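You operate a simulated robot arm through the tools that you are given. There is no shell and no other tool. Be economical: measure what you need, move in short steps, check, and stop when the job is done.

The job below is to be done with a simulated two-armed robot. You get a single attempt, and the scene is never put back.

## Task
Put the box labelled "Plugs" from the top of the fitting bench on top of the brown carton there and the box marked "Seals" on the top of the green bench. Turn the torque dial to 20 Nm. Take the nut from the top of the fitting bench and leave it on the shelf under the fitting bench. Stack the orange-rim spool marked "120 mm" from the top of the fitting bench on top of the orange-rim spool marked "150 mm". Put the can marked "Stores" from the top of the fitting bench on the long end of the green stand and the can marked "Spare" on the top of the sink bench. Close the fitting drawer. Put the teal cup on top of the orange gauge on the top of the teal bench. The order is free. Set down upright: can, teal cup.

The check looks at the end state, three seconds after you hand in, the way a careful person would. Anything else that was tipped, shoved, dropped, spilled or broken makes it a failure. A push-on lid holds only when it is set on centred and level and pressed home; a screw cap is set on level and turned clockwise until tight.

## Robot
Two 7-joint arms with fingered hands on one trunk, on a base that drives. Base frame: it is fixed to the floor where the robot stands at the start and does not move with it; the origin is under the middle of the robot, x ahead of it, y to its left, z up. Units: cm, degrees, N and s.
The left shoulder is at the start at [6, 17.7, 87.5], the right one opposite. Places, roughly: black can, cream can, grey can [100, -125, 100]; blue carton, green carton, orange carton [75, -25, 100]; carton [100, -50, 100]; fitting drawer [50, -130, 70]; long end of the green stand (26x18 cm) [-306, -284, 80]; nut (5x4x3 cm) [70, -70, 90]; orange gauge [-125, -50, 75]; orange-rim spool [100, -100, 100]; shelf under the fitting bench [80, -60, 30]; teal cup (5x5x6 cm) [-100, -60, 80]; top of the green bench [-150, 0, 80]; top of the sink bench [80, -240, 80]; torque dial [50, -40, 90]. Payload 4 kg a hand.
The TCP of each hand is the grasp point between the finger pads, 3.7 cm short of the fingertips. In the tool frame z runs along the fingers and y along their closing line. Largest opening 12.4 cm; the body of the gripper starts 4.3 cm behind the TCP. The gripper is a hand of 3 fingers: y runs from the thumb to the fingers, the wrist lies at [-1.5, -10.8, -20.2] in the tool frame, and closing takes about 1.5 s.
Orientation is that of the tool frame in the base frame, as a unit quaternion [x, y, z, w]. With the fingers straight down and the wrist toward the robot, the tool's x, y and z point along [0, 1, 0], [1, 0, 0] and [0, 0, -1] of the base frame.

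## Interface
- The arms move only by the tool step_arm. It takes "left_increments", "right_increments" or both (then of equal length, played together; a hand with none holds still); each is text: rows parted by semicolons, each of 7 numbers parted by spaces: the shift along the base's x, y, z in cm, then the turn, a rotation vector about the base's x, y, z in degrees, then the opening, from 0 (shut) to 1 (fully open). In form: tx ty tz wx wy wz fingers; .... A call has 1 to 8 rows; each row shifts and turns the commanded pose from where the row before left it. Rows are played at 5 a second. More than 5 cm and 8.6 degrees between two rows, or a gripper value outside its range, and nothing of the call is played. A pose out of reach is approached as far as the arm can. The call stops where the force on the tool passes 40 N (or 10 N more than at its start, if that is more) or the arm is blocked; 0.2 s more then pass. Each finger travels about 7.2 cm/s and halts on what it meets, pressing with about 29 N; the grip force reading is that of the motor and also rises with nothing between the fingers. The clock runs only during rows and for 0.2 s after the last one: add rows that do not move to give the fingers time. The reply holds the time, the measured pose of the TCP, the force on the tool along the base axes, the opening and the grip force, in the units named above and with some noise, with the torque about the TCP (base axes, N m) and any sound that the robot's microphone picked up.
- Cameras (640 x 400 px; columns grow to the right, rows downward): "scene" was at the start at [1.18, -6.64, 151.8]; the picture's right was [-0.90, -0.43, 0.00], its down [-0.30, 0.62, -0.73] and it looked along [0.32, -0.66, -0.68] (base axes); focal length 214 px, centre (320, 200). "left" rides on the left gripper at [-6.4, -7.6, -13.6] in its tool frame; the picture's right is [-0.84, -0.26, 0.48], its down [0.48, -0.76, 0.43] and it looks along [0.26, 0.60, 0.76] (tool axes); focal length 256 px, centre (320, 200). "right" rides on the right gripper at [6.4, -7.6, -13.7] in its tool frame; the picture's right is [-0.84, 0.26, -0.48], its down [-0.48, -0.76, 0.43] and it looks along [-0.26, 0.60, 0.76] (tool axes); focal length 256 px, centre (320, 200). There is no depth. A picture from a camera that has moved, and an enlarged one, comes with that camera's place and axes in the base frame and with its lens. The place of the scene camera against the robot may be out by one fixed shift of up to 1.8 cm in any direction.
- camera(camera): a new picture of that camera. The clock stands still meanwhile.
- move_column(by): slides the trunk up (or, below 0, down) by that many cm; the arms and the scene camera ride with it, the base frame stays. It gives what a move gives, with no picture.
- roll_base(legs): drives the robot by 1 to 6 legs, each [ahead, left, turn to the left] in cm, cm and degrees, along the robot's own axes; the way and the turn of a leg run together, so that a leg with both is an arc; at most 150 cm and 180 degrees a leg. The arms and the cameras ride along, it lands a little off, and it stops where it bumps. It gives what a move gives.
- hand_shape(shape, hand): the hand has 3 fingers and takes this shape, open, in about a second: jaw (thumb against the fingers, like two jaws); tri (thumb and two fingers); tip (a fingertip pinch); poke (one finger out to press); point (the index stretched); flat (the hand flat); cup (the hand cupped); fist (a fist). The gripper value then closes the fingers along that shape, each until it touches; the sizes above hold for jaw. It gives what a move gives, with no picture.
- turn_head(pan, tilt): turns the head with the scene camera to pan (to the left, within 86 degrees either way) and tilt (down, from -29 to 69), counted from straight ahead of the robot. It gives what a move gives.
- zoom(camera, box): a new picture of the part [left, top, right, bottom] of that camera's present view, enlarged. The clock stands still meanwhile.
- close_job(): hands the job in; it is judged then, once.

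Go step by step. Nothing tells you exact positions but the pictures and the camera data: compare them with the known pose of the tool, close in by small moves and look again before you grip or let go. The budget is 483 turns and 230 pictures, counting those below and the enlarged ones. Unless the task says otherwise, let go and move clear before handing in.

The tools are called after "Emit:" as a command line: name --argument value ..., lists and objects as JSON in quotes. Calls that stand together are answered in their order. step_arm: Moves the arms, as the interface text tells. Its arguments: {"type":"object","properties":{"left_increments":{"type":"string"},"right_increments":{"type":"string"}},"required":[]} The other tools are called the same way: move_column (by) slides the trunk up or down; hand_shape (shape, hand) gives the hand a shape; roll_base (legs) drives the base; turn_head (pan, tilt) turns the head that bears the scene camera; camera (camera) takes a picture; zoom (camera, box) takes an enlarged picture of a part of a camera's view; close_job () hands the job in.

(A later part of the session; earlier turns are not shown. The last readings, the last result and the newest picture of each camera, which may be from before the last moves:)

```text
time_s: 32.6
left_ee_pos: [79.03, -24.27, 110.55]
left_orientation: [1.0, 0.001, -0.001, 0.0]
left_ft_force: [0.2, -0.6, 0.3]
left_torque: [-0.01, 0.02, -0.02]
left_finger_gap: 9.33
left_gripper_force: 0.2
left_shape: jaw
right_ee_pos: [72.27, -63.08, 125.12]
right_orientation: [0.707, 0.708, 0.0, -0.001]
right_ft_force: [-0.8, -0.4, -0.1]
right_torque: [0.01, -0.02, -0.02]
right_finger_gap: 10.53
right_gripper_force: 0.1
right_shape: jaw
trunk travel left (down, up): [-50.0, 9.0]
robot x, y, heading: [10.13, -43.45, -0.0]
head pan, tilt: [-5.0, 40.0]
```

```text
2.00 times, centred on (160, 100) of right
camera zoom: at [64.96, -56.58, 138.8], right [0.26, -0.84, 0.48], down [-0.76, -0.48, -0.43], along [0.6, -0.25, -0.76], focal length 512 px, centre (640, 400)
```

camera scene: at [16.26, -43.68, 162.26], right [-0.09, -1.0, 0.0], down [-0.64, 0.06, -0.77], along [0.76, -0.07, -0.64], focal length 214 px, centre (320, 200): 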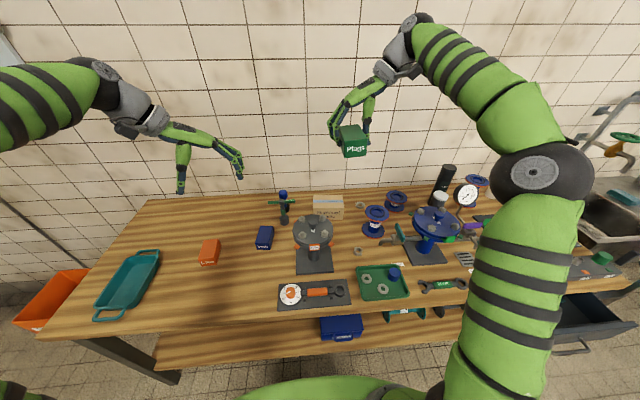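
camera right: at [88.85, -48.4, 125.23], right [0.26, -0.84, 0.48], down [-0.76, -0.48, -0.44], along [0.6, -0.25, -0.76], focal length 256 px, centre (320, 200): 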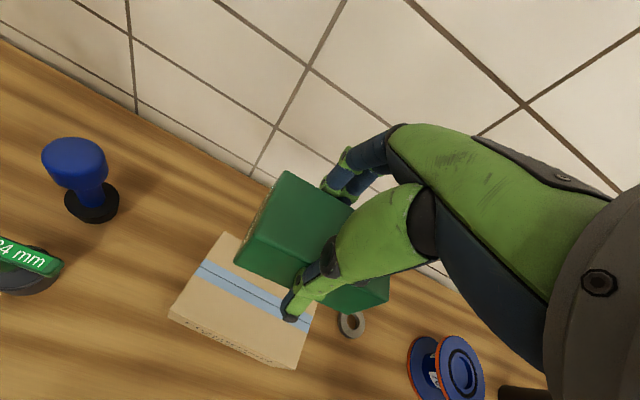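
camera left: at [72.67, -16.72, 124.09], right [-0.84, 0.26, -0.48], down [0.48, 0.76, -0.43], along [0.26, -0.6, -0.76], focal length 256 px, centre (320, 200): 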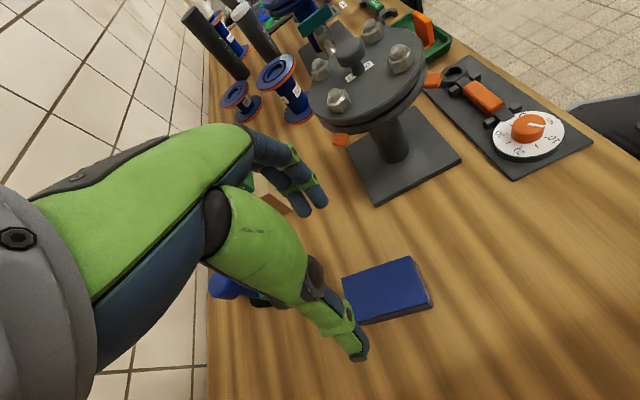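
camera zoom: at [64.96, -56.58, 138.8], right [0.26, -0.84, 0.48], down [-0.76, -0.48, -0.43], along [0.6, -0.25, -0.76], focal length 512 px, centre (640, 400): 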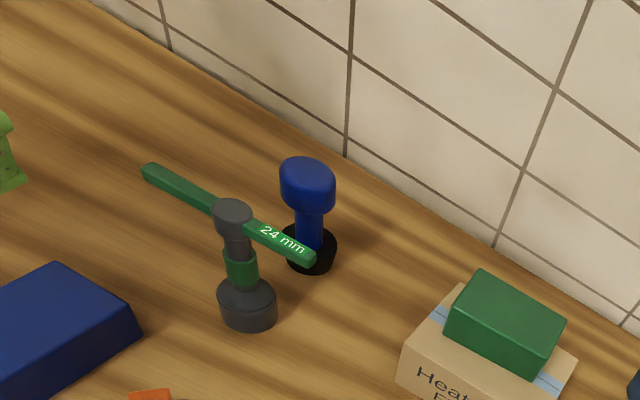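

The T-bar is at x≈91, clear of the hand. Descending onto Seals.

Emit:
step_arm --left_increments "0 -1.1 -4 0 0 -4 0.75; 0 0 -4 0 0 0 0.75; 0 0 -4 0 0 0 0.75; 0 0 -3 0 0 0 0.75; 0 0 -2.2 0 0 0 0.75; 0 0 0 0 0 0 0.75"

Emit:
camera --camera "left"

Emit:
zoom --camera "scene" --box '[220, 150, 320, 260]'

```text
time_s: 34.0
left_ee_pos: [79.08, -25.58, 93.31]
left_orientation: [0.999, -0.034, 0.001, 0.0]
left_ft_force: [-0.5, 0.1, 0.6]
left_torque: [-0.03, -0.04, -0.03]
left_finger_gap: 9.31
left_gripper_force: 0.0
left_shape: jaw
right_ee_pos: [72.39, -63.03, 125.08]
right_orientation: [0.707, 0.707, 0.0, 0.0]
right_ft_force: [0.5, 0.4, 0.4]
right_torque: [0.02, 0.0, -0.01]
right_finger_gap: 10.51
right_gripper_force: 0.1
right_shape: jaw
trunk travel left (down, up): [-50.0, 9.0]
robot x, y, heading: [10.3, -43.47, -0.1]
head pan, tilt: [-5.0, 40.0]
```

```text
196 pictures are left
camera left: at [73.31, -17.56, 106.82], right [-0.82, 0.31, -0.48], down [0.53, 0.72, -0.43], along [0.21, -0.61, -0.76], focal length 256 px, centre (320, 200)
```

left: 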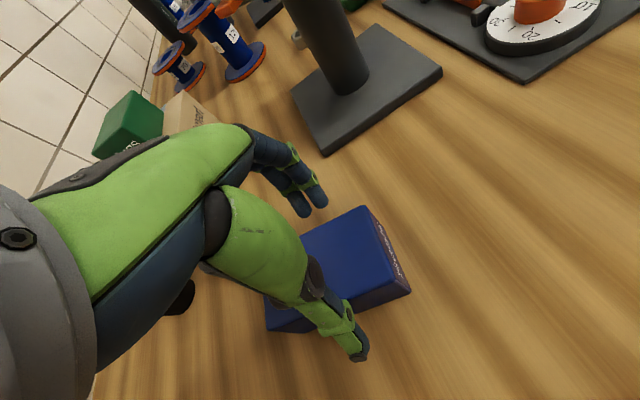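

```text
3.64 times, centred on (270, 205) of scene
camera zoom: at [16.23, -43.69, 162.27], right [-0.09, -1.0, 0.0], down [-0.64, 0.06, -0.77], along [0.76, -0.07, -0.64], focal length 780 px, centre (502, 182)
```

zoom: 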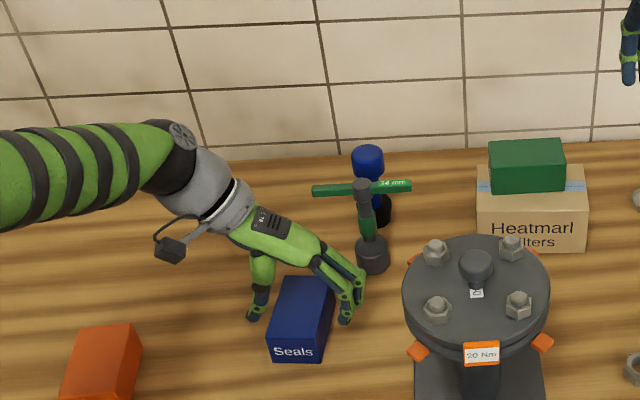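

Emit:
step_arm --left_increments "0 0 -1 0 0 0 0.75; 0 0 -0.8 0 0 0 0.75; 0 0 0 0 0 0 0.5; 0 0 0 0 0 0 0.2; 0 0 0 0 0 0 0.2; 0 0 0 0 0 0 0.2; 0 0 0 0 0 0 0.2; 0 0 0 0 0 0 0.2"

Emit:
step_arm --left_increments "0 0 1 0 0 0 0.2; 0 0 3 0 0 0 0.2; 0 0 4 0 0 0 0.2; 0 0 4 0 0 0 0.2; 0 0 4 0 0 0 0.2; 0 0 4 0 0 0 0.2; 0 0 4 0 0 0 0.2; 0 0 4 0 0 0 0.2"

Emit:
camera --camera "left"

```text
time_s: 35.8
left_ee_pos: [79.06, -25.59, 91.55]
left_orientation: [0.999, -0.034, 0.001, -0.001]
left_ft_force: [-0.3, 3.5, 10.9]
left_torque: [-0.26, 0.02, 0.0]
left_finger_gap: 8.47
left_gripper_force: 28.9
left_shape: jaw
right_ee_pos: [72.28, -63.02, 125.15]
right_orientation: [0.707, 0.707, 0.0, 0.0]
right_ft_force: [0.3, 0.8, 0.1]
right_torque: [0.0, -0.03, -0.03]
right_finger_gap: 10.51
right_gripper_force: 0.1
right_shape: jaw
trunk travel left (down, up): [-50.0, 9.0]
robot x, y, heading: [10.14, -43.76, -0.1]
head pan, tilt: [-5.0, 40.0]
```

```text
time_s: 37.6
left_ee_pos: [78.78, -25.66, 119.57]
left_orientation: [0.999, -0.034, 0.0, 0.0]
left_ft_force: [0.1, -0.4, -1.5]
left_torque: [0.03, 0.04, -0.02]
left_finger_gap: 8.48
left_gripper_force: 29.1
left_shape: jaw
right_ee_pos: [72.33, -63.05, 125.17]
right_orientation: [0.707, 0.707, 0.0, 0.0]
right_ft_force: [-0.1, 0.2, -0.3]
right_torque: [0.01, 0.0, 0.01]
right_finger_gap: 10.53
right_gripper_force: 0.1
right_shape: jaw
trunk travel left (down, up): [-50.0, 9.0]
robot x, y, heading: [10.41, -43.74, 0.1]
head pan, tilt: [-5.0, 40.0]
```

```text
194 pictures are left
camera left: at [73.07, -17.58, 133.09], right [-0.82, 0.31, -0.48], down [0.53, 0.72, -0.43], along [0.21, -0.61, -0.76], focal length 256 px, centre (320, 200)
```

left: 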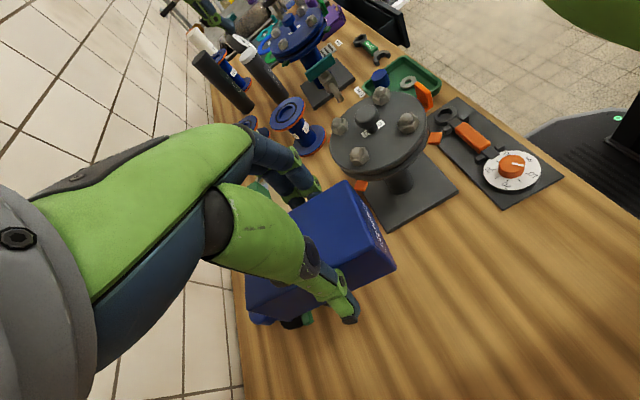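

Seals is held in the left hand. Now the dial: zoom in on its scale.

Emit:
zoom --camera "left" --box '[430, 100, 590, 200]'

Emit:
zoom --camera "scene" --box '[260, 260, 380, 335]'

```text
4.00 times, centred on (510, 150) of left
camera zoom: at [73.07, -17.58, 133.09], right [-0.82, 0.31, -0.48], down [0.53, 0.72, -0.43], along [0.21, -0.61, -0.76], focal length 1024 px, centre (-440, 400)
```

zoom: 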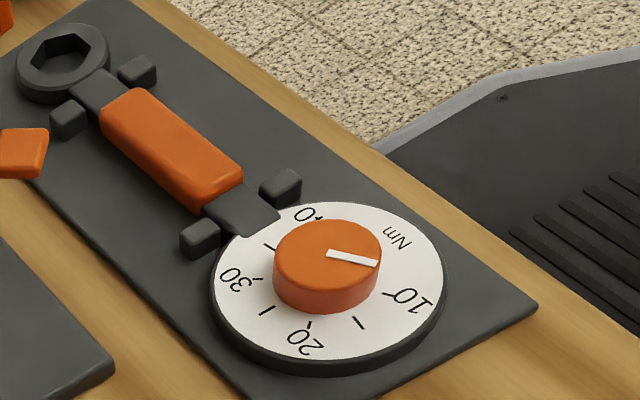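

```text
5.33 times, centred on (320, 298) of scene
camera zoom: at [16.2, -43.7, 162.27], right [-0.09, -1.0, 0.0], down [-0.64, 0.06, -0.77], along [0.76, -0.07, -0.64], focal length 1144 px, centre (320, -320)
```

zoom: 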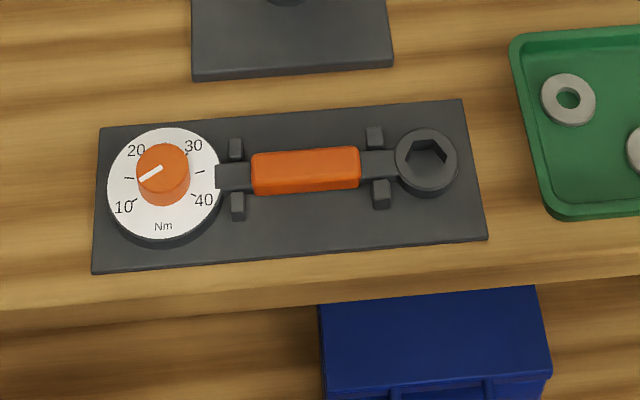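

The marker points at 10 Nm, so it needs about 80° clockwise to 20. The knob is near [54, -36.5]. I'll back off so the right hand can work there.

Emit:
roll_base --legs '[[-10, 0, 0], [0, 18, 0]]'

Emit:
step_arm --right_increments "0 0 0 0 0 8.5 0.7; 0 0 0 0 0 8.5 0.7; 0 0 0 0 0 8.5 0.7; 0 0 0 0 0 8.5 0.7; 0 0 0 0 0 8.5 0.7; 0 0 0 0 0 8.5 0.7; 0 0 0 0 0 8.5 0.7; 0 0 0 0 0 8.5 0.7"

```text
time_s: 39.8
left_ee_pos: [68.89, -7.73, 119.42]
left_orientation: [0.999, -0.034, 0.0, -0.001]
left_ft_force: [-1.1, 0.5, -2.0]
left_torque: [-0.01, 0.01, 0.01]
left_finger_gap: 8.52
left_gripper_force: 29.3
left_shape: jaw
right_ee_pos: [62.29, -45.02, 125.11]
right_orientation: [0.707, 0.707, 0.0, 0.0]
right_ft_force: [0.4, 0.3, -0.6]
right_torque: [-0.03, 0.02, 0.03]
right_finger_gap: 10.53
right_gripper_force: 0.1
right_shape: jaw
trunk travel left (down, up): [-50.0, 9.0]
robot x, y, heading: [0.37, -26.03, -0.2]
head pan, tilt: [-5.0, 40.0]
```

```text
time_s: 41.6
left_ee_pos: [68.94, -7.69, 119.42]
left_orientation: [0.999, -0.035, -0.001, 0.0]
left_ft_force: [0.3, -0.1, -0.9]
left_torque: [0.0, 0.0, 0.02]
left_finger_gap: 8.52
left_gripper_force: 29.2
left_shape: jaw
right_ee_pos: [62.38, -45.29, 125.04]
right_orientation: [0.19, 0.982, -0.001, 0.0]
right_ft_force: [0.3, 0.3, -0.1]
right_torque: [0.0, 0.04, 0.01]
right_finger_gap: 8.7
right_gripper_force: 0.1
right_shape: jaw
trunk travel left (down, up): [-50.0, 9.0]
robot x, y, heading: [-0.04, -26.04, -0.3]
head pan, tilt: [-5.0, 40.0]
```

Emit:
step_arm --right_increments "-2.8 3 0 0 0 0 0.7; -2.8 3 0 0 0 0 0.7; -2.8 2.8 -1 0 0 0 0.7; 0 0 -4 0 0 0 0.7; 0 0 -4 0 0 0 0.7; 0 0 -4 0 0 0 0.7; 0 0 -2 0 0 0 0.7"

Emit:
camera --camera "right"

Emit:
turn_head --pan -15 --tilt 50

Emit:
camera --camera "scene"

```text
time_s: 43.2
left_ee_pos: [69.0, -7.65, 119.47]
left_orientation: [0.999, -0.035, 0.0, 0.0]
left_ft_force: [-0.7, 0.0, -0.2]
left_torque: [0.05, 0.02, 0.02]
left_finger_gap: 8.5
left_gripper_force: 29.4
left_shape: jaw
right_ee_pos: [53.85, -36.53, 109.91]
right_orientation: [0.191, 0.982, 0.001, 0.0]
right_ft_force: [0.4, 0.5, 0.0]
right_torque: [0.03, 0.0, 0.02]
right_finger_gap: 8.7
right_gripper_force: 0.0
right_shape: jaw
trunk travel left (down, up): [-50.0, 9.0]
robot x, y, heading: [0.14, -25.78, -0.1]
head pan, tilt: [-5.0, 40.0]
```

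```text
191 pictures are left
camera right: at [45.4, -41.04, 123.73], right [0.87, -0.08, 0.48], down [0.16, -0.89, -0.43], along [0.46, 0.46, -0.76], focal length 256 px, centre (320, 200)
```

right: 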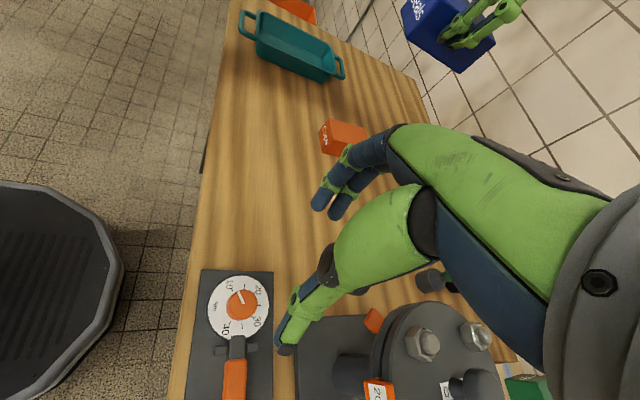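

```text
time_s: 43.9
left_ee_pos: [68.88, -7.67, 119.44]
left_orientation: [0.999, -0.034, 0.001, 0.0]
left_ft_force: [0.3, 0.0, -0.7]
left_torque: [0.02, 0.0, 0.02]
left_finger_gap: 8.49
left_gripper_force: 29.0
left_shape: jaw
right_ee_pos: [53.93, -36.59, 110.15]
right_orientation: [0.191, 0.982, 0.0, -0.001]
right_ft_force: [0.5, -0.7, 0.8]
right_torque: [-0.05, 0.01, 0.03]
right_finger_gap: 8.72
right_gripper_force: 0.1
right_shape: jaw
trunk travel left (down, up): [-50.0, 9.0]
robot x, y, heading: [0.36, -25.96, -0.2]
head pan, tilt: [-15.0, 50.0]
```

```text
190 pictures are left
camera scene: at [5.18, -27.03, 160.86], right [-0.26, -0.97, 0.0], down [-0.74, 0.2, -0.64], along [0.62, -0.17, -0.77], focal length 214 px, centre (320, 200)
```

scene: 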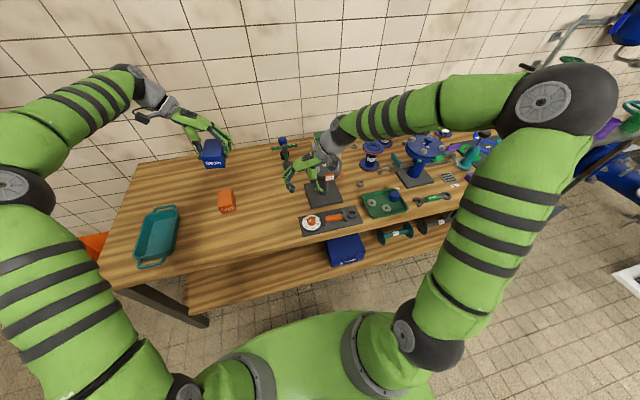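

Emit:
zoom --camera "right" --box '[180, 260, 300, 360]'

```text
4.00 times, centred on (240, 310) of right
camera zoom: at [45.4, -41.04, 123.78], right [0.87, -0.08, 0.48], down [0.16, -0.89, -0.43], along [0.46, 0.46, -0.76], focal length 1024 px, centre (640, -240)
```

zoom: 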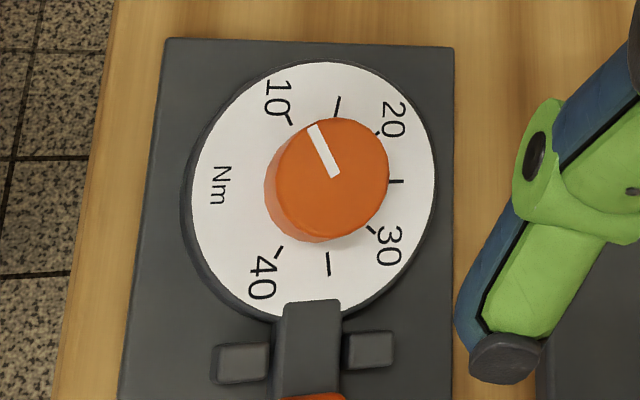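

Knob centre is [53.3, -37.4]; marker is right on 10. Closing to a narrower opening and descending.

Emit:
step_arm --right_increments "-0.6 -0.8 -3 0 0 0 0.5; 0 0 -4 0 0 0 0.5; 0 0 -4 0 0 0 0.5; 0 0 -3 0 0 0 0.5; 0 0 -1 0 0 0 0.5; 0 0 0 0 0 0 0.5"

Emit:
camera --camera "right"

Emit:
zoom --camera "scene" --box '[270, 130, 390, 250]'

```text
time_s: 45.3
left_ee_pos: [68.92, -7.71, 119.45]
left_orientation: [0.999, -0.035, 0.0, 0.001]
left_ft_force: [0.0, -0.1, -0.8]
left_torque: [0.02, 0.01, -0.01]
left_finger_gap: 8.49
left_gripper_force: 29.3
left_shape: jaw
right_ee_pos: [53.09, -37.28, 95.09]
right_orientation: [0.191, 0.982, 0.0, 0.0]
right_ft_force: [0.1, -0.2, -0.3]
right_torque: [0.0, 0.01, 0.01]
right_finger_gap: 6.23
right_gripper_force: 0.1
right_shape: jaw
trunk travel left (down, up): [-50.0, 9.0]
robot x, y, heading: [0.08, -25.71, 0.1]
head pan, tilt: [-15.0, 50.0]
```

```text
188 pictures are left
camera right: at [44.63, -41.8, 108.94], right [0.87, -0.08, 0.48], down [0.16, -0.89, -0.43], along [0.46, 0.46, -0.76], focal length 256 px, centre (320, 200)
```

right: 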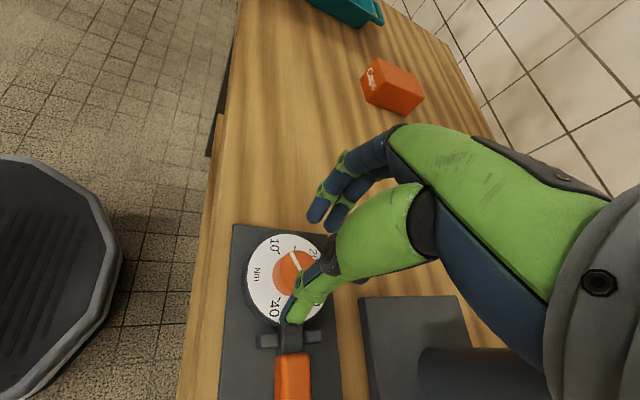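

```text
3.33 times, centred on (330, 190) of scene
camera zoom: at [5.17, -27.03, 160.85], right [-0.26, -0.97, 0.0], down [-0.74, 0.2, -0.64], along [0.62, -0.17, -0.77], focal length 715 px, centre (287, 233)
```

zoom: 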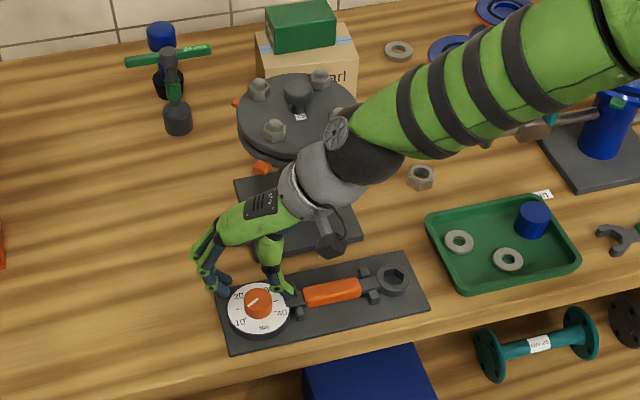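

Emit:
step_arm --right_increments "-0.5 -0.2 -0.6 0 0 0 0.5; 0 0 -0.6 0 0 0 0.5; 0 0 0 0 0 0 0.4; 0 0 0 0 0 0 0.3; 0 0 0 0 0 0 0.2; 0 0 0 0 0 0 0.2; 0 0 0 0 0 0 0.2; 0 0 0 0 0 0 0.2"

Emit:
zoom --camera "scene" --box '[285, 190, 345, 240]'

Emit:
zoom --camera "right" --box '[200, 200, 400, 340]'

```text
time_s: 47.1
left_ee_pos: [68.81, -7.8, 119.49]
left_orientation: [0.999, -0.035, -0.001, 0.0]
left_ft_force: [0.9, 0.1, -2.0]
left_torque: [-0.02, 0.0, 0.01]
left_finger_gap: 8.52
left_gripper_force: 28.8
left_shape: jaw
right_ee_pos: [52.74, -37.45, 94.05]
right_orientation: [0.191, 0.982, 0.0, 0.0]
right_ft_force: [-0.6, 0.9, 0.2]
right_torque: [0.01, -0.03, -0.01]
right_finger_gap: 2.5
right_gripper_force: 0.1
right_shape: jaw
trunk travel left (down, up): [-50.0, 9.0]
robot x, y, heading: [0.28, -26.12, 0.2]
head pan, tilt: [-15.0, 50.0]
```

```text
8.00 times, centred on (315, 215) of scene
camera zoom: at [5.18, -27.04, 160.85], right [-0.26, -0.97, 0.0], down [-0.74, 0.2, -0.64], along [0.62, -0.17, -0.77], focal length 1716 px, centre (360, 80)
```

zoom: 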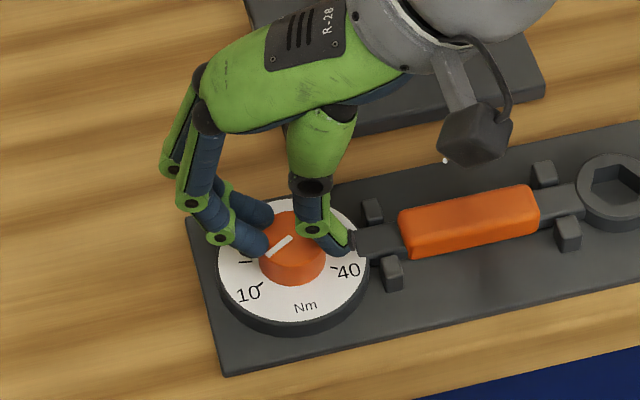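

```text
2.86 times, centred on (300, 270) of right
camera zoom: at [44.25, -42.03, 107.75], right [0.87, -0.08, 0.48], down [0.16, -0.89, -0.43], along [0.46, 0.46, -0.76], focal length 731 px, centre (377, 0)
```

zoom: 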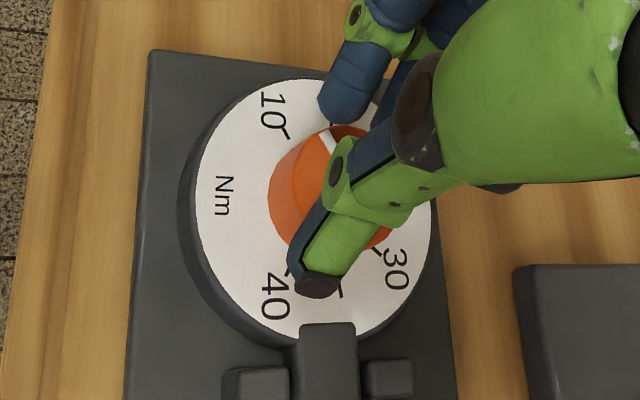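

The fingers closed just above the knob; it sits lower than I thought. Reopen, lower, and close again.

Emit:
step_arm --right_increments "0 0 0 0 0 0 0.5; 0 0 0 0 0 0 0.5; 0.5 0.1 0 0 0 0 0.5; 0 0 -0.7 0 0 0 0.5; 0 0 -0.7 0 0 0 0.5; 0 0 0 0 0 0 0.5"

Emit:
zoom --camera "right" --box '[200, 200, 400, 340]'

Emit:
zoom --camera "scene" --box '[285, 190, 345, 240]'

```text
time_s: 48.5
left_ee_pos: [68.8, -7.63, 119.45]
left_orientation: [0.999, -0.035, 0.0, 0.0]
left_ft_force: [0.1, 0.5, -1.7]
left_torque: [0.0, 0.01, -0.01]
left_finger_gap: 8.5
left_gripper_force: 28.2
left_shape: jaw
right_ee_pos: [53.33, -37.44, 92.49]
right_orientation: [0.191, 0.982, -0.001, 0.0]
right_ft_force: [0.3, -0.9, -0.3]
right_torque: [-0.03, 0.0, 0.0]
right_finger_gap: 6.14
right_gripper_force: 0.1
right_shape: jaw
trunk travel left (down, up): [-50.0, 9.0]
robot x, y, heading: [0.05, -25.6, -0.1]
head pan, tilt: [-15.0, 50.0]
```

```text
2.86 times, centred on (300, 270) of right
camera zoom: at [44.81, -41.9, 106.26], right [0.87, -0.08, 0.48], down [0.16, -0.89, -0.43], along [0.46, 0.46, -0.76], focal length 731 px, centre (377, 0)
```

zoom: 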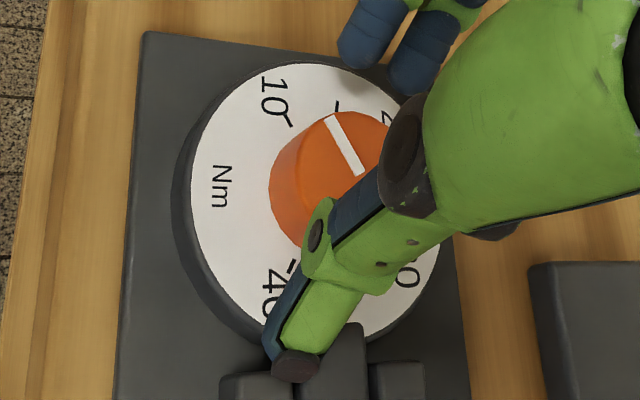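

```text
8.00 times, centred on (315, 215) of scene
camera zoom: at [5.17, -27.04, 160.85], right [-0.26, -0.97, 0.0], down [-0.74, 0.2, -0.64], along [0.62, -0.17, -0.77], focal length 1716 px, centre (360, 80)
```

zoom: 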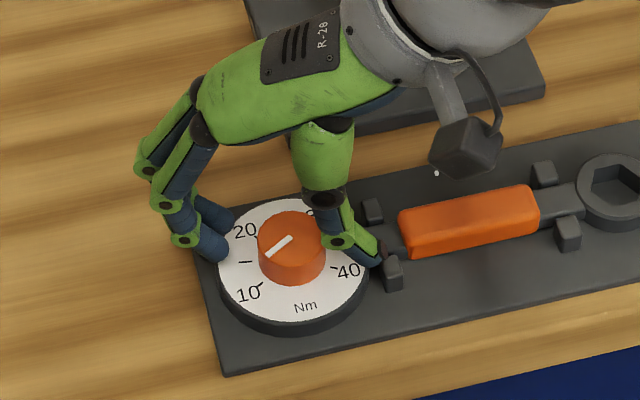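

Emit:
step_arm --right_increments "0 0 0 0 0 0 0.4; 0 0 0 0 0 0 0.3; 0 0 0 0 0 0 0.2; 0 0 0 0 0 0 0.2; 0 0 0 0 0 0 0.2; 0 0 0 0 0 0 0.2"

Emit:
zoom --camera "scene" --box '[285, 190, 345, 240]'

```text
time_s: 49.9
left_ee_pos: [68.91, -7.7, 119.35]
left_orientation: [0.999, -0.034, 0.0, 0.001]
left_ft_force: [0.3, -0.9, -0.8]
left_torque: [0.06, 0.03, 0.03]
left_finger_gap: 8.51
left_gripper_force: 29.4
left_shape: jaw
right_ee_pos: [53.39, -37.27, 92.51]
right_orientation: [0.191, 0.982, 0.0, 0.0]
right_ft_force: [-2.5, -1.1, 3.2]
right_torque: [-0.14, 0.1, 0.02]
right_finger_gap: 2.85
right_gripper_force: 29.0
right_shape: jaw
trunk travel left (down, up): [-50.0, 9.0]
robot x, y, heading: [0.43, -25.59, 0.2]
head pan, tilt: [-15.0, 50.0]
```

```text
8.00 times, centred on (315, 215) of scene
camera zoom: at [5.13, -27.04, 160.85], right [-0.26, -0.97, 0.0], down [-0.74, 0.2, -0.64], along [0.62, -0.17, -0.77], focal length 1716 px, centre (360, 80)
```

zoom: 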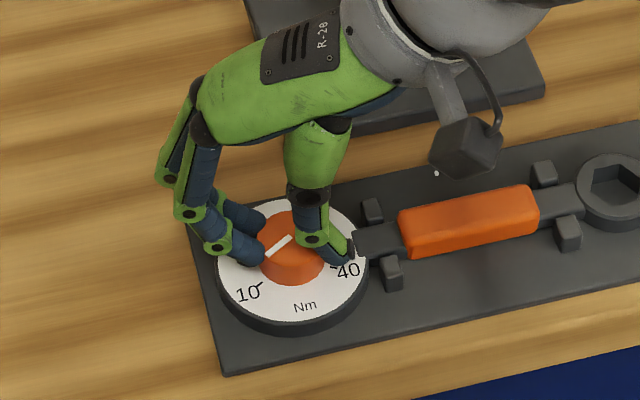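

Gripped. Turning clockwise 64° first, then look.

Emit:
step_arm --right_increments "0 0 0 0 0 -8 0.2; 0 0 0 0 0 -8 0.2; 0 0 0 0 0 -8 0.2; 0 0 0 0 0 -8 0.2; 0 0 0 0 0 -8 0.2; 0 0 0 0 0 -8 0.2; 0 0 0 0 0 -8 0.2; 0 0 0 0 0 -8 0.2"

Emit:
zoom --camera "scene" --box '[285, 190, 345, 240]'

Emit:
zoom --camera "left" --box '[380, 0, 640, 200]'

```text
time_s: 51.7
left_ee_pos: [68.82, -7.57, 119.35]
left_orientation: [0.999, -0.035, -0.001, 0.001]
left_ft_force: [-0.2, -0.5, -1.2]
left_torque: [-0.01, 0.02, 0.01]
left_finger_gap: 8.5
left_gripper_force: 28.8
left_shape: jaw
right_ee_pos: [53.38, -37.15, 92.58]
right_orientation: [0.682, 0.731, 0.0, 0.002]
right_ft_force: [2.0, 5.2, 7.2]
right_torque: [0.1, -0.02, 0.06]
right_finger_gap: 2.76
right_gripper_force: 29.0
right_shape: jaw
trunk travel left (down, up): [-50.0, 9.0]
robot x, y, heading: [0.14, -25.9, -0.1]
head pan, tilt: [-15.0, 50.0]
```

```text
8.00 times, centred on (315, 215) of scene
camera zoom: at [5.17, -26.95, 160.85], right [-0.26, -0.97, 0.0], down [-0.74, 0.2, -0.64], along [0.62, -0.17, -0.77], focal length 1716 px, centre (360, 80)
```

zoom: 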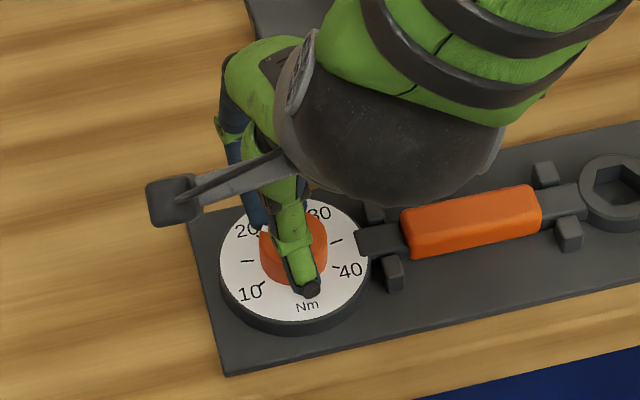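

```text
2.00 times, centred on (510, 100) of left
camera zoom: at [63.1, 0.39, 132.99], right [-0.82, 0.31, -0.48], down [0.53, 0.72, -0.44], along [0.21, -0.61, -0.76], focal length 512 px, centre (-60, 400)
```

zoom: 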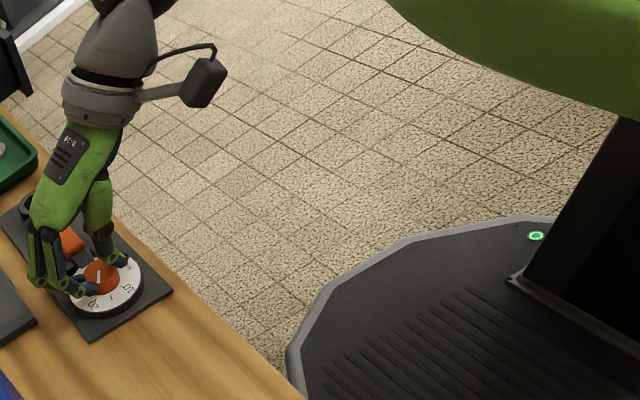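

Emit:
zoom --camera "left" --box '[400, 110, 460, 165]'

Emit:
zoom --camera "right" --box '[180, 180, 380, 320]'

```text
7.27 times, centred on (430, 138) of left
camera zoom: at [63.1, 0.39, 132.99], right [-0.82, 0.31, -0.48], down [0.53, 0.72, -0.44], along [0.21, -0.61, -0.76], focal length 1862 px, centre (-480, 654)
```

zoom: 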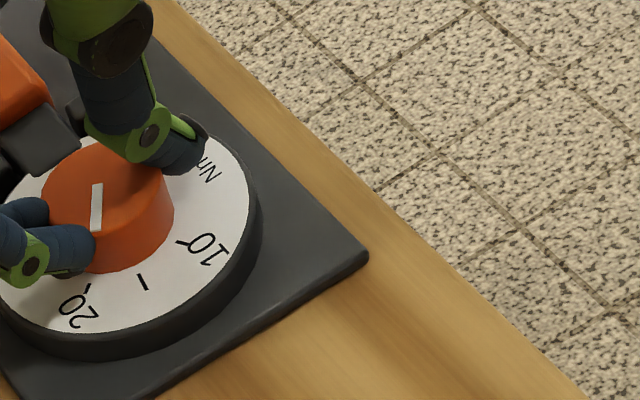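

```text
2.86 times, centred on (280, 250) of right
camera zoom: at [45.56, -31.22, 106.27], right [0.31, -0.82, 0.48], down [-0.72, -0.53, -0.44], along [0.61, -0.21, -0.76], focal length 731 px, centre (434, 57)
```

zoom: 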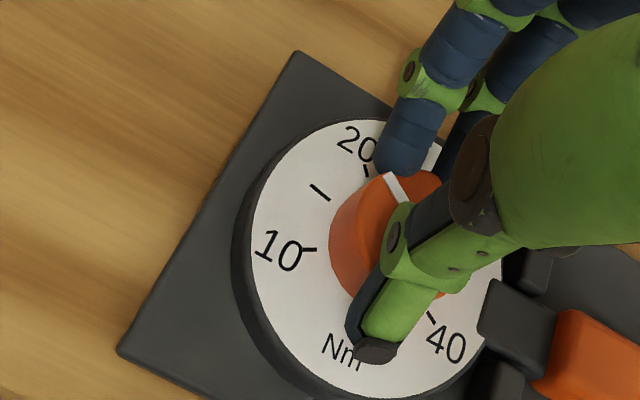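

Marker is now at ~16; about 16° more clockwise, then release and check.

Emit:
step_arm --right_increments "0 0 0 0 0 -8 0.2; 0 0 0 0 0 -8 0.2; 0 0 0 0 0 0 0.2; 0 0 0 0 0 0 0.45; 0 0 0 0 0 0 0.45; 0 0 1 0 0 0 0.45; 0 0 3 0 0 0 0.45; 0 0 4 0 0 0 0.45"

Emit:
step_arm --right_increments "-3 0 3 0 0 0 0.7; -3 0 3 0 0 0 0.7; -3 0 3 0 0 0 0.7; -3 0 3 0 0 0 0.7; -1 -3 3 0 0 0 0.7; 0 -3 3 0 0 0 0.7; 0 -3 0 0 0 0 0.7; 0 -3 0 0 0 0 0.7"

Emit:
zoom --camera "scene" --box '[285, 200, 345, 240]'

Emit:
zoom --camera "right" --box '[0, 0, 640, 400]'

```text
time_s: 53.5
left_ee_pos: [68.8, -7.73, 119.48]
left_orientation: [0.999, -0.035, 0.0, -0.001]
left_ft_force: [-0.9, -0.3, -1.2]
left_torque: [0.02, 0.03, -0.01]
left_finger_gap: 8.5
left_gripper_force: 28.8
left_shape: jaw
right_ee_pos: [53.46, -37.35, 100.36]
right_orientation: [0.777, 0.629, 0.001, -0.002]
right_ft_force: [0.3, -0.1, 0.2]
right_torque: [0.01, -0.03, 0.01]
right_finger_gap: 5.54
right_gripper_force: 0.1
right_shape: jaw
trunk travel left (down, up): [-50.0, 9.0]
robot x, y, heading: [-0.13, -25.86, -0.0]
head pan, tilt: [-15.0, 50.0]
```

```text
time_s: 55.3
left_ee_pos: [68.78, -7.71, 119.37]
left_orientation: [0.999, -0.035, 0.0, 0.0]
left_ft_force: [0.0, 0.6, -1.7]
left_torque: [0.02, 0.02, 0.01]
left_finger_gap: 8.5
left_gripper_force: 29.1
left_shape: jaw
right_ee_pos: [40.32, -49.38, 118.24]
right_orientation: [0.777, 0.63, 0.001, 0.0]
right_ft_force: [0.2, 0.2, 0.4]
right_torque: [0.01, -0.01, 0.01]
right_finger_gap: 8.65
right_gripper_force: 0.0
right_shape: jaw
trunk travel left (down, up): [-50.0, 9.0]
robot x, y, heading: [0.06, -25.6, -0.2]
head pan, tilt: [-15.0, 50.0]
```

```text
10.00 times, centred on (315, 220) of scene
camera zoom: at [5.14, -27.08, 160.85], right [-0.26, -0.97, 0.0], down [-0.74, 0.2, -0.64], along [0.62, -0.17, -0.77], focal length 2145 px, centre (370, 0)
```

zoom: 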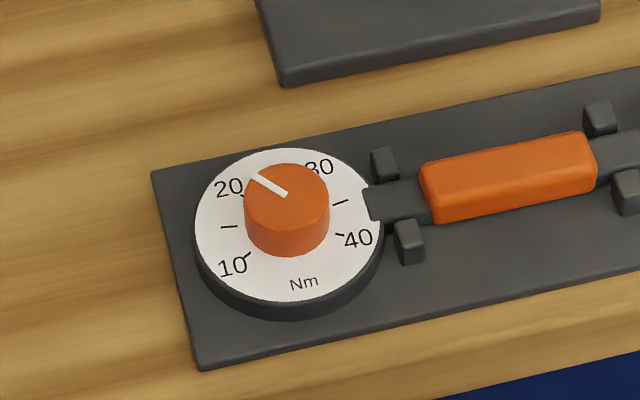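

```text
1.00 times, centred on (320, 200) of right (not enlarged: the box is as wide or as high as the picture)
camera zoom: at [34.4, -41.52, 132.14], right [0.08, -0.87, 0.48], down [-0.84, -0.32, -0.43], along [0.53, -0.37, -0.76], focal length 256 px, centre (320, 200)
```

zoom: 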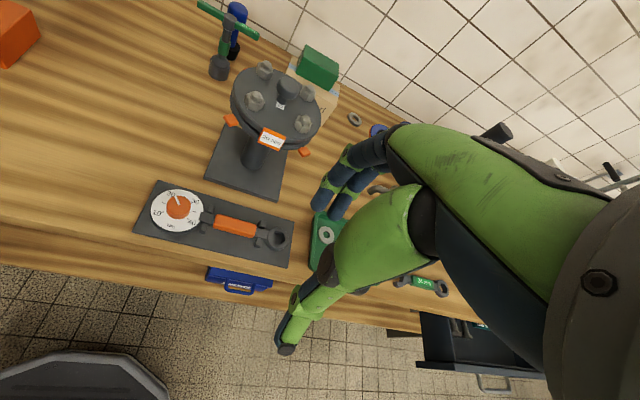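

Emit:
zoom --camera "right" --box '[140, 175, 220, 240]'

Emit:
zoom --camera "left" --box '[400, 110, 460, 165]'

```text
6.15 times, centred on (180, 208) of right
camera zoom: at [34.4, -41.52, 132.14], right [0.08, -0.87, 0.48], down [-0.84, -0.32, -0.43], along [0.53, -0.37, -0.76], focal length 1575 px, centre (1182, 154)
```

zoom: 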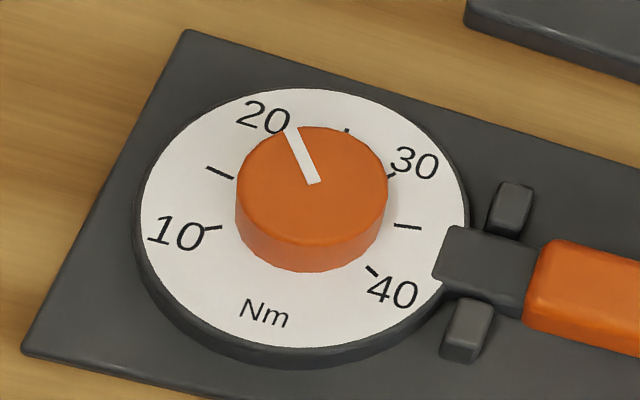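

```text
7.27 times, centred on (430, 138) of left
camera zoom: at [63.07, 0.28, 133.02], right [-0.82, 0.31, -0.48], down [0.53, 0.72, -0.43], along [0.21, -0.61, -0.76], focal length 1862 px, centre (-480, 654)
```

zoom: 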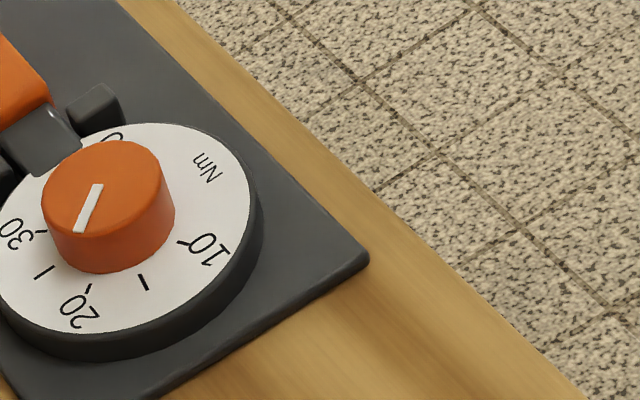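

The dial reads 20. Next the nut, near [67.8, -63.6], with the right hand.

Emit:
step_arm --right_increments "4 -2 0 0 0 4 0.7; 4 -2 0 0 0 4 0.7; 4 -2 0 0 0 4 0.7; 4 -2 0 0 0 0 0.7; 4 -2 0 0 0 0 0.7; 4 -2 -1 0 0 0 0.7; 3.5 -2.2 -2 0 0 0 0.7; 0 0 -4 0 0 0 0.7"

Emit:
camera --camera "right"

```text
time_s: 57.1
left_ee_pos: [68.93, -7.51, 119.43]
left_orientation: [0.999, -0.033, 0.0, 0.0]
left_ft_force: [-0.2, 1.2, -1.5]
left_torque: [-0.03, 0.02, -0.01]
left_finger_gap: 8.49
left_gripper_force: 29.0
left_shape: jaw
right_ee_pos: [67.7, -63.29, 111.48]
right_orientation: [0.706, 0.708, 0.001, 0.001]
right_ft_force: [0.0, 0.3, -0.6]
right_torque: [-0.01, 0.01, -0.01]
right_finger_gap: 8.66
right_gripper_force: 0.2
right_shape: jaw
trunk travel left (down, up): [-50.0, 9.0]
robot x, y, heading: [0.03, -25.86, 0.0]
head pan, tilt: [-15.0, 50.0]
```

```text
173 pictures are left
camera right: at [60.32, -56.83, 125.31], right [0.26, -0.84, 0.48], down [-0.76, -0.49, -0.44], along [0.6, -0.25, -0.76], focal length 256 px, centre (320, 200)
```

right: 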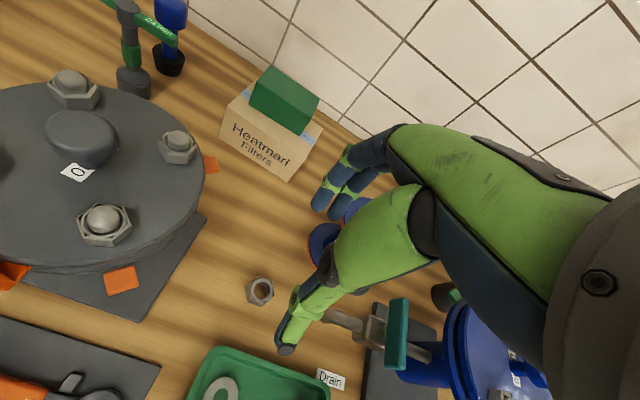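

Emit:
step_arm --right_increments "2.2 -1.4 -4 0 0 0 0.6; 0 0 -4 0 0 0 0.6; 0 0 -4 0 0 0 0.6; 0 0 -4 0 0 0 0.6; 0 0 -2 0 0 0 0.6; 0 0 0 0 0 0 0.6"

Emit:
camera --camera "right"

Emit:
zoom --camera "scene" --box '[320, 130, 420, 210]'

```text
time_s: 58.5
left_ee_pos: [68.83, -7.82, 119.24]
left_orientation: [0.999, -0.035, 0.0, 0.0]
left_ft_force: [-1.1, 0.2, -2.2]
left_torque: [0.04, 0.03, 0.01]
left_finger_gap: 8.5
left_gripper_force: 29.1
left_shape: jaw
right_ee_pos: [69.95, -64.69, 93.53]
right_orientation: [0.707, 0.708, 0.0, 0.0]
right_ft_force: [0.7, -1.1, -0.3]
right_torque: [0.0, 0.01, -0.01]
right_finger_gap: 7.5
right_gripper_force: 0.2
right_shape: jaw
trunk travel left (down, up): [-50.0, 9.0]
robot x, y, heading: [-0.17, -25.84, -0.1]
head pan, tilt: [-15.0, 50.0]
```

```text
172 pictures are left
camera right: at [62.57, -58.31, 107.27], right [0.26, -0.84, 0.48], down [-0.76, -0.48, -0.43], along [0.6, -0.25, -0.76], focal length 256 px, centre (320, 200)
```

right: 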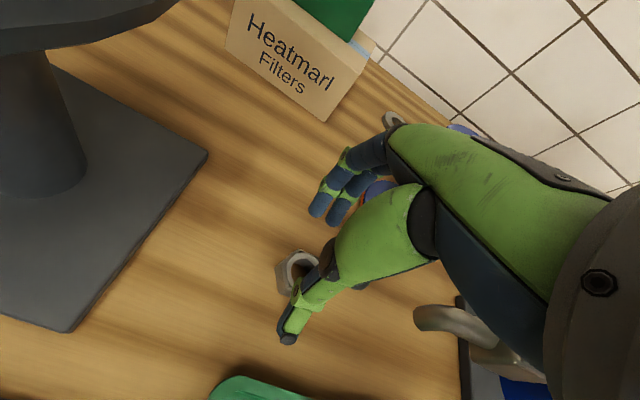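

```text
5.00 times, centred on (370, 170) of scene
camera zoom: at [5.17, -27.04, 160.85], right [-0.26, -0.97, 0.0], down [-0.74, 0.2, -0.64], along [0.62, -0.17, -0.77], focal length 1072 px, centre (70, 350)
```

zoom: 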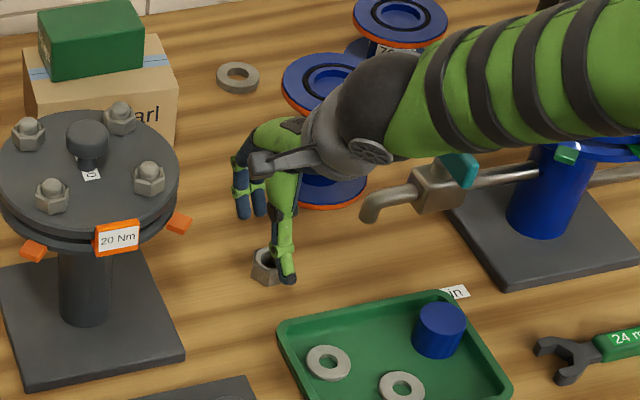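

Emit:
step_arm --right_increments "-0.2 0.5 -1 0 0 0 0.6; 0 0 -1.1 0 0 0 0.6; 0 0 0 0 0 0 0.5; 0 0 0 0 0 0 0.3; 0 0 0 0 0 0 0.2; 0 0 0 0 0 0 0.2; 0 0 0 0 0 0 0.2; 0 0 0 0 0 0 0.2"

Emit:
step_arm --right_increments "0 0 1 0 0 0 0.2; 0 0 3 0 0 0 0.2; 0 0 4 0 0 0 0.2; 0 0 4 0 0 0 0.2; 0 0 4 0 0 0 0.2; 0 0 4 0 0 0 0.2; 0 0 4 0 0 0 0.2; 0 0 4 0 0 0 0.2"

Emit:
camera --camera "right"

```text
time_s: 60.3
left_ee_pos: [68.86, -7.74, 119.42]
left_orientation: [0.999, -0.034, -0.001, 0.0]
left_ft_force: [-0.2, 0.8, -1.9]
left_torque: [-0.01, 0.0, 0.0]
left_finger_gap: 8.5
left_gripper_force: 28.8
left_shape: jaw
right_ee_pos: [69.67, -64.08, 91.38]
right_orientation: [0.708, 0.707, -0.001, 0.0]
right_ft_force: [-1.2, 1.5, 2.5]
right_torque: [-0.01, -0.04, 0.0]
right_finger_gap: 0.95
right_gripper_force: 29.0
right_shape: jaw
trunk travel left (down, up): [-50.0, 9.0]
robot x, y, heading: [0.0, -25.69, 0.2]
head pan, tilt: [-15.0, 50.0]
```

```text
time_s: 62.1
left_ee_pos: [68.84, -7.81, 119.37]
left_orientation: [0.999, -0.035, 0.0, 0.001]
left_ft_force: [0.4, -0.2, -0.5]
left_torque: [0.01, -0.03, 0.01]
left_finger_gap: 8.5
left_gripper_force: 29.1
left_shape: jaw
right_ee_pos: [69.85, -64.24, 119.59]
right_orientation: [0.708, 0.707, 0.001, -0.001]
right_ft_force: [0.3, 0.8, -0.1]
right_torque: [-0.04, 0.0, -0.04]
right_finger_gap: 0.0
right_gripper_force: 28.8
right_shape: jaw
trunk travel left (down, up): [-50.0, 9.0]
robot x, y, heading: [-0.02, -25.92, -0.2]
head pan, tilt: [-15.0, 50.0]
```

```text
170 pictures are left
camera right: at [62.54, -57.79, 133.39], right [0.26, -0.84, 0.48], down [-0.76, -0.48, -0.43], along [0.6, -0.25, -0.76], focal length 256 px, centre (320, 200)
```

right: 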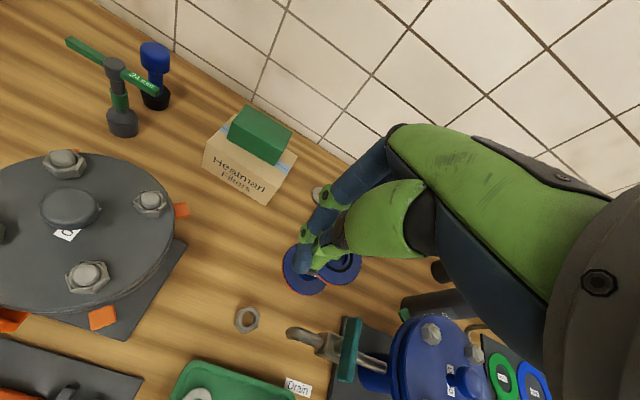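

The nut slipped out of the pinch. Checking where it lies now.

Emit:
zoom --camera "right" --box '[180, 260, 320, 360]'

Emit:
zoom --camera "scene" --box '[320, 130, 420, 210]'

```text
4.00 times, centred on (250, 310) of right
camera zoom: at [62.54, -57.79, 133.39], right [0.26, -0.84, 0.48], down [-0.76, -0.48, -0.43], along [0.6, -0.25, -0.76], focal length 1024 px, centre (600, -240)
```

zoom: 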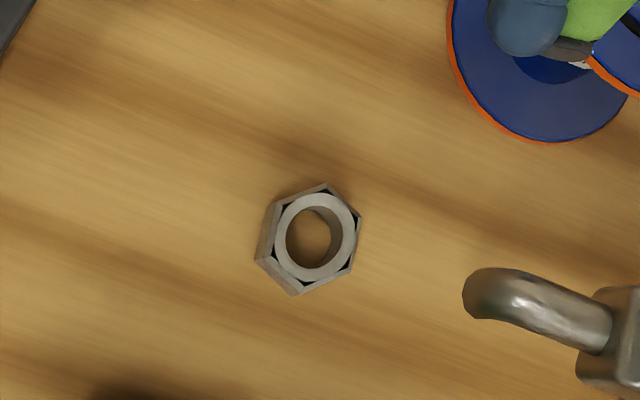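

```text
5.00 times, centred on (370, 170) of scene
camera zoom: at [5.15, -27.03, 160.85], right [-0.26, -0.97, 0.0], down [-0.74, 0.2, -0.64], along [0.62, -0.17, -0.77], focal length 1072 px, centre (70, 350)
```

zoom: 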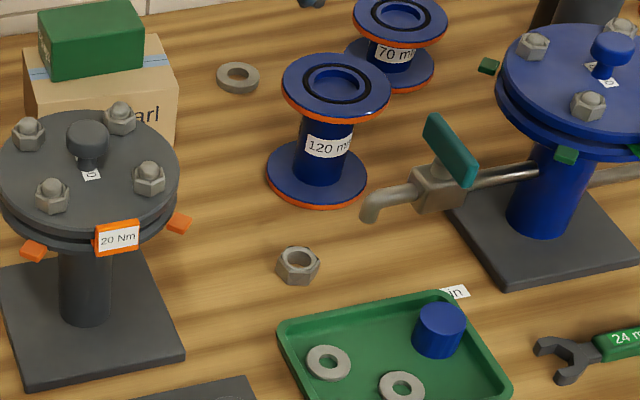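

Nut is now near [69.6, -67.6], its flats facing about −11°. I'll align to the flats and go lower this time.

Emit:
step_arm --right_increments "0 -1.7 -3 0 0 -5.5 0.2; 0 -1.7 -3 0 0 -5.5 0.65; 0 0 -4 0 0 0 0.65; 0 0 -4 0 0 0 0.65; 0 0 -4 0 0 0 0.65; 0 0 -4 0 0 0 0.65; 0 0 -3 0 0 0 0.65; 0 0 -2 0 0 0 0.65"

Emit:
camera --camera "right"

Emit:
zoom --camera "scene" --box '[320, 130, 420, 210]'

```text
time_s: 63.9
left_ee_pos: [68.96, -7.74, 119.44]
left_orientation: [0.999, -0.034, 0.0, 0.001]
left_ft_force: [0.1, 0.4, -1.0]
left_torque: [0.02, 0.02, -0.01]
left_finger_gap: 8.5
left_gripper_force: 29.1
left_shape: jaw
right_ee_pos: [69.65, -67.51, 92.31]
right_orientation: [0.772, 0.636, -0.001, 0.0]
right_ft_force: [-0.4, -0.2, 0.2]
right_torque: [0.0, 0.01, -0.01]
right_finger_gap: 8.03
right_gripper_force: 0.0
right_shape: jaw
trunk travel left (down, up): [-50.0, 9.0]
robot x, y, heading: [0.04, -25.78, -0.1]
head pan, tilt: [-15.0, 50.0]
```

```text
167 pictures are left
camera right: at [63.79, -59.79, 106.13], right [0.09, -0.87, 0.48], down [-0.84, -0.33, -0.43], along [0.54, -0.36, -0.76], focal length 256 px, centre (320, 200)
```

right: 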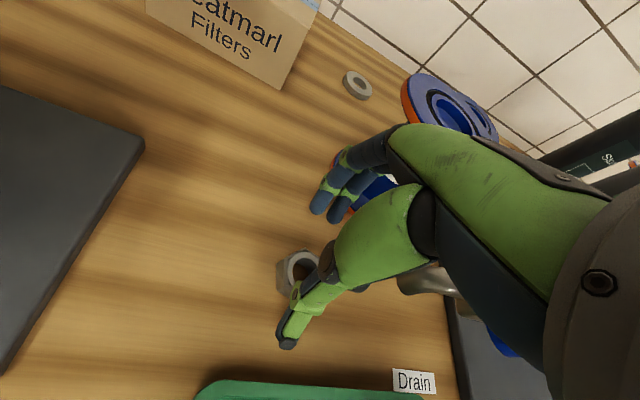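

```text
5.00 times, centred on (370, 170) of scene
camera zoom: at [5.21, -27.04, 160.85], right [-0.26, -0.97, 0.0], down [-0.74, 0.2, -0.64], along [0.62, -0.17, -0.77], focal length 1072 px, centre (70, 350)
```

zoom: 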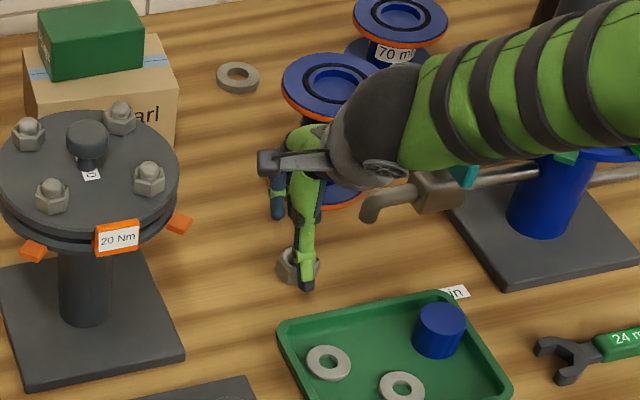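

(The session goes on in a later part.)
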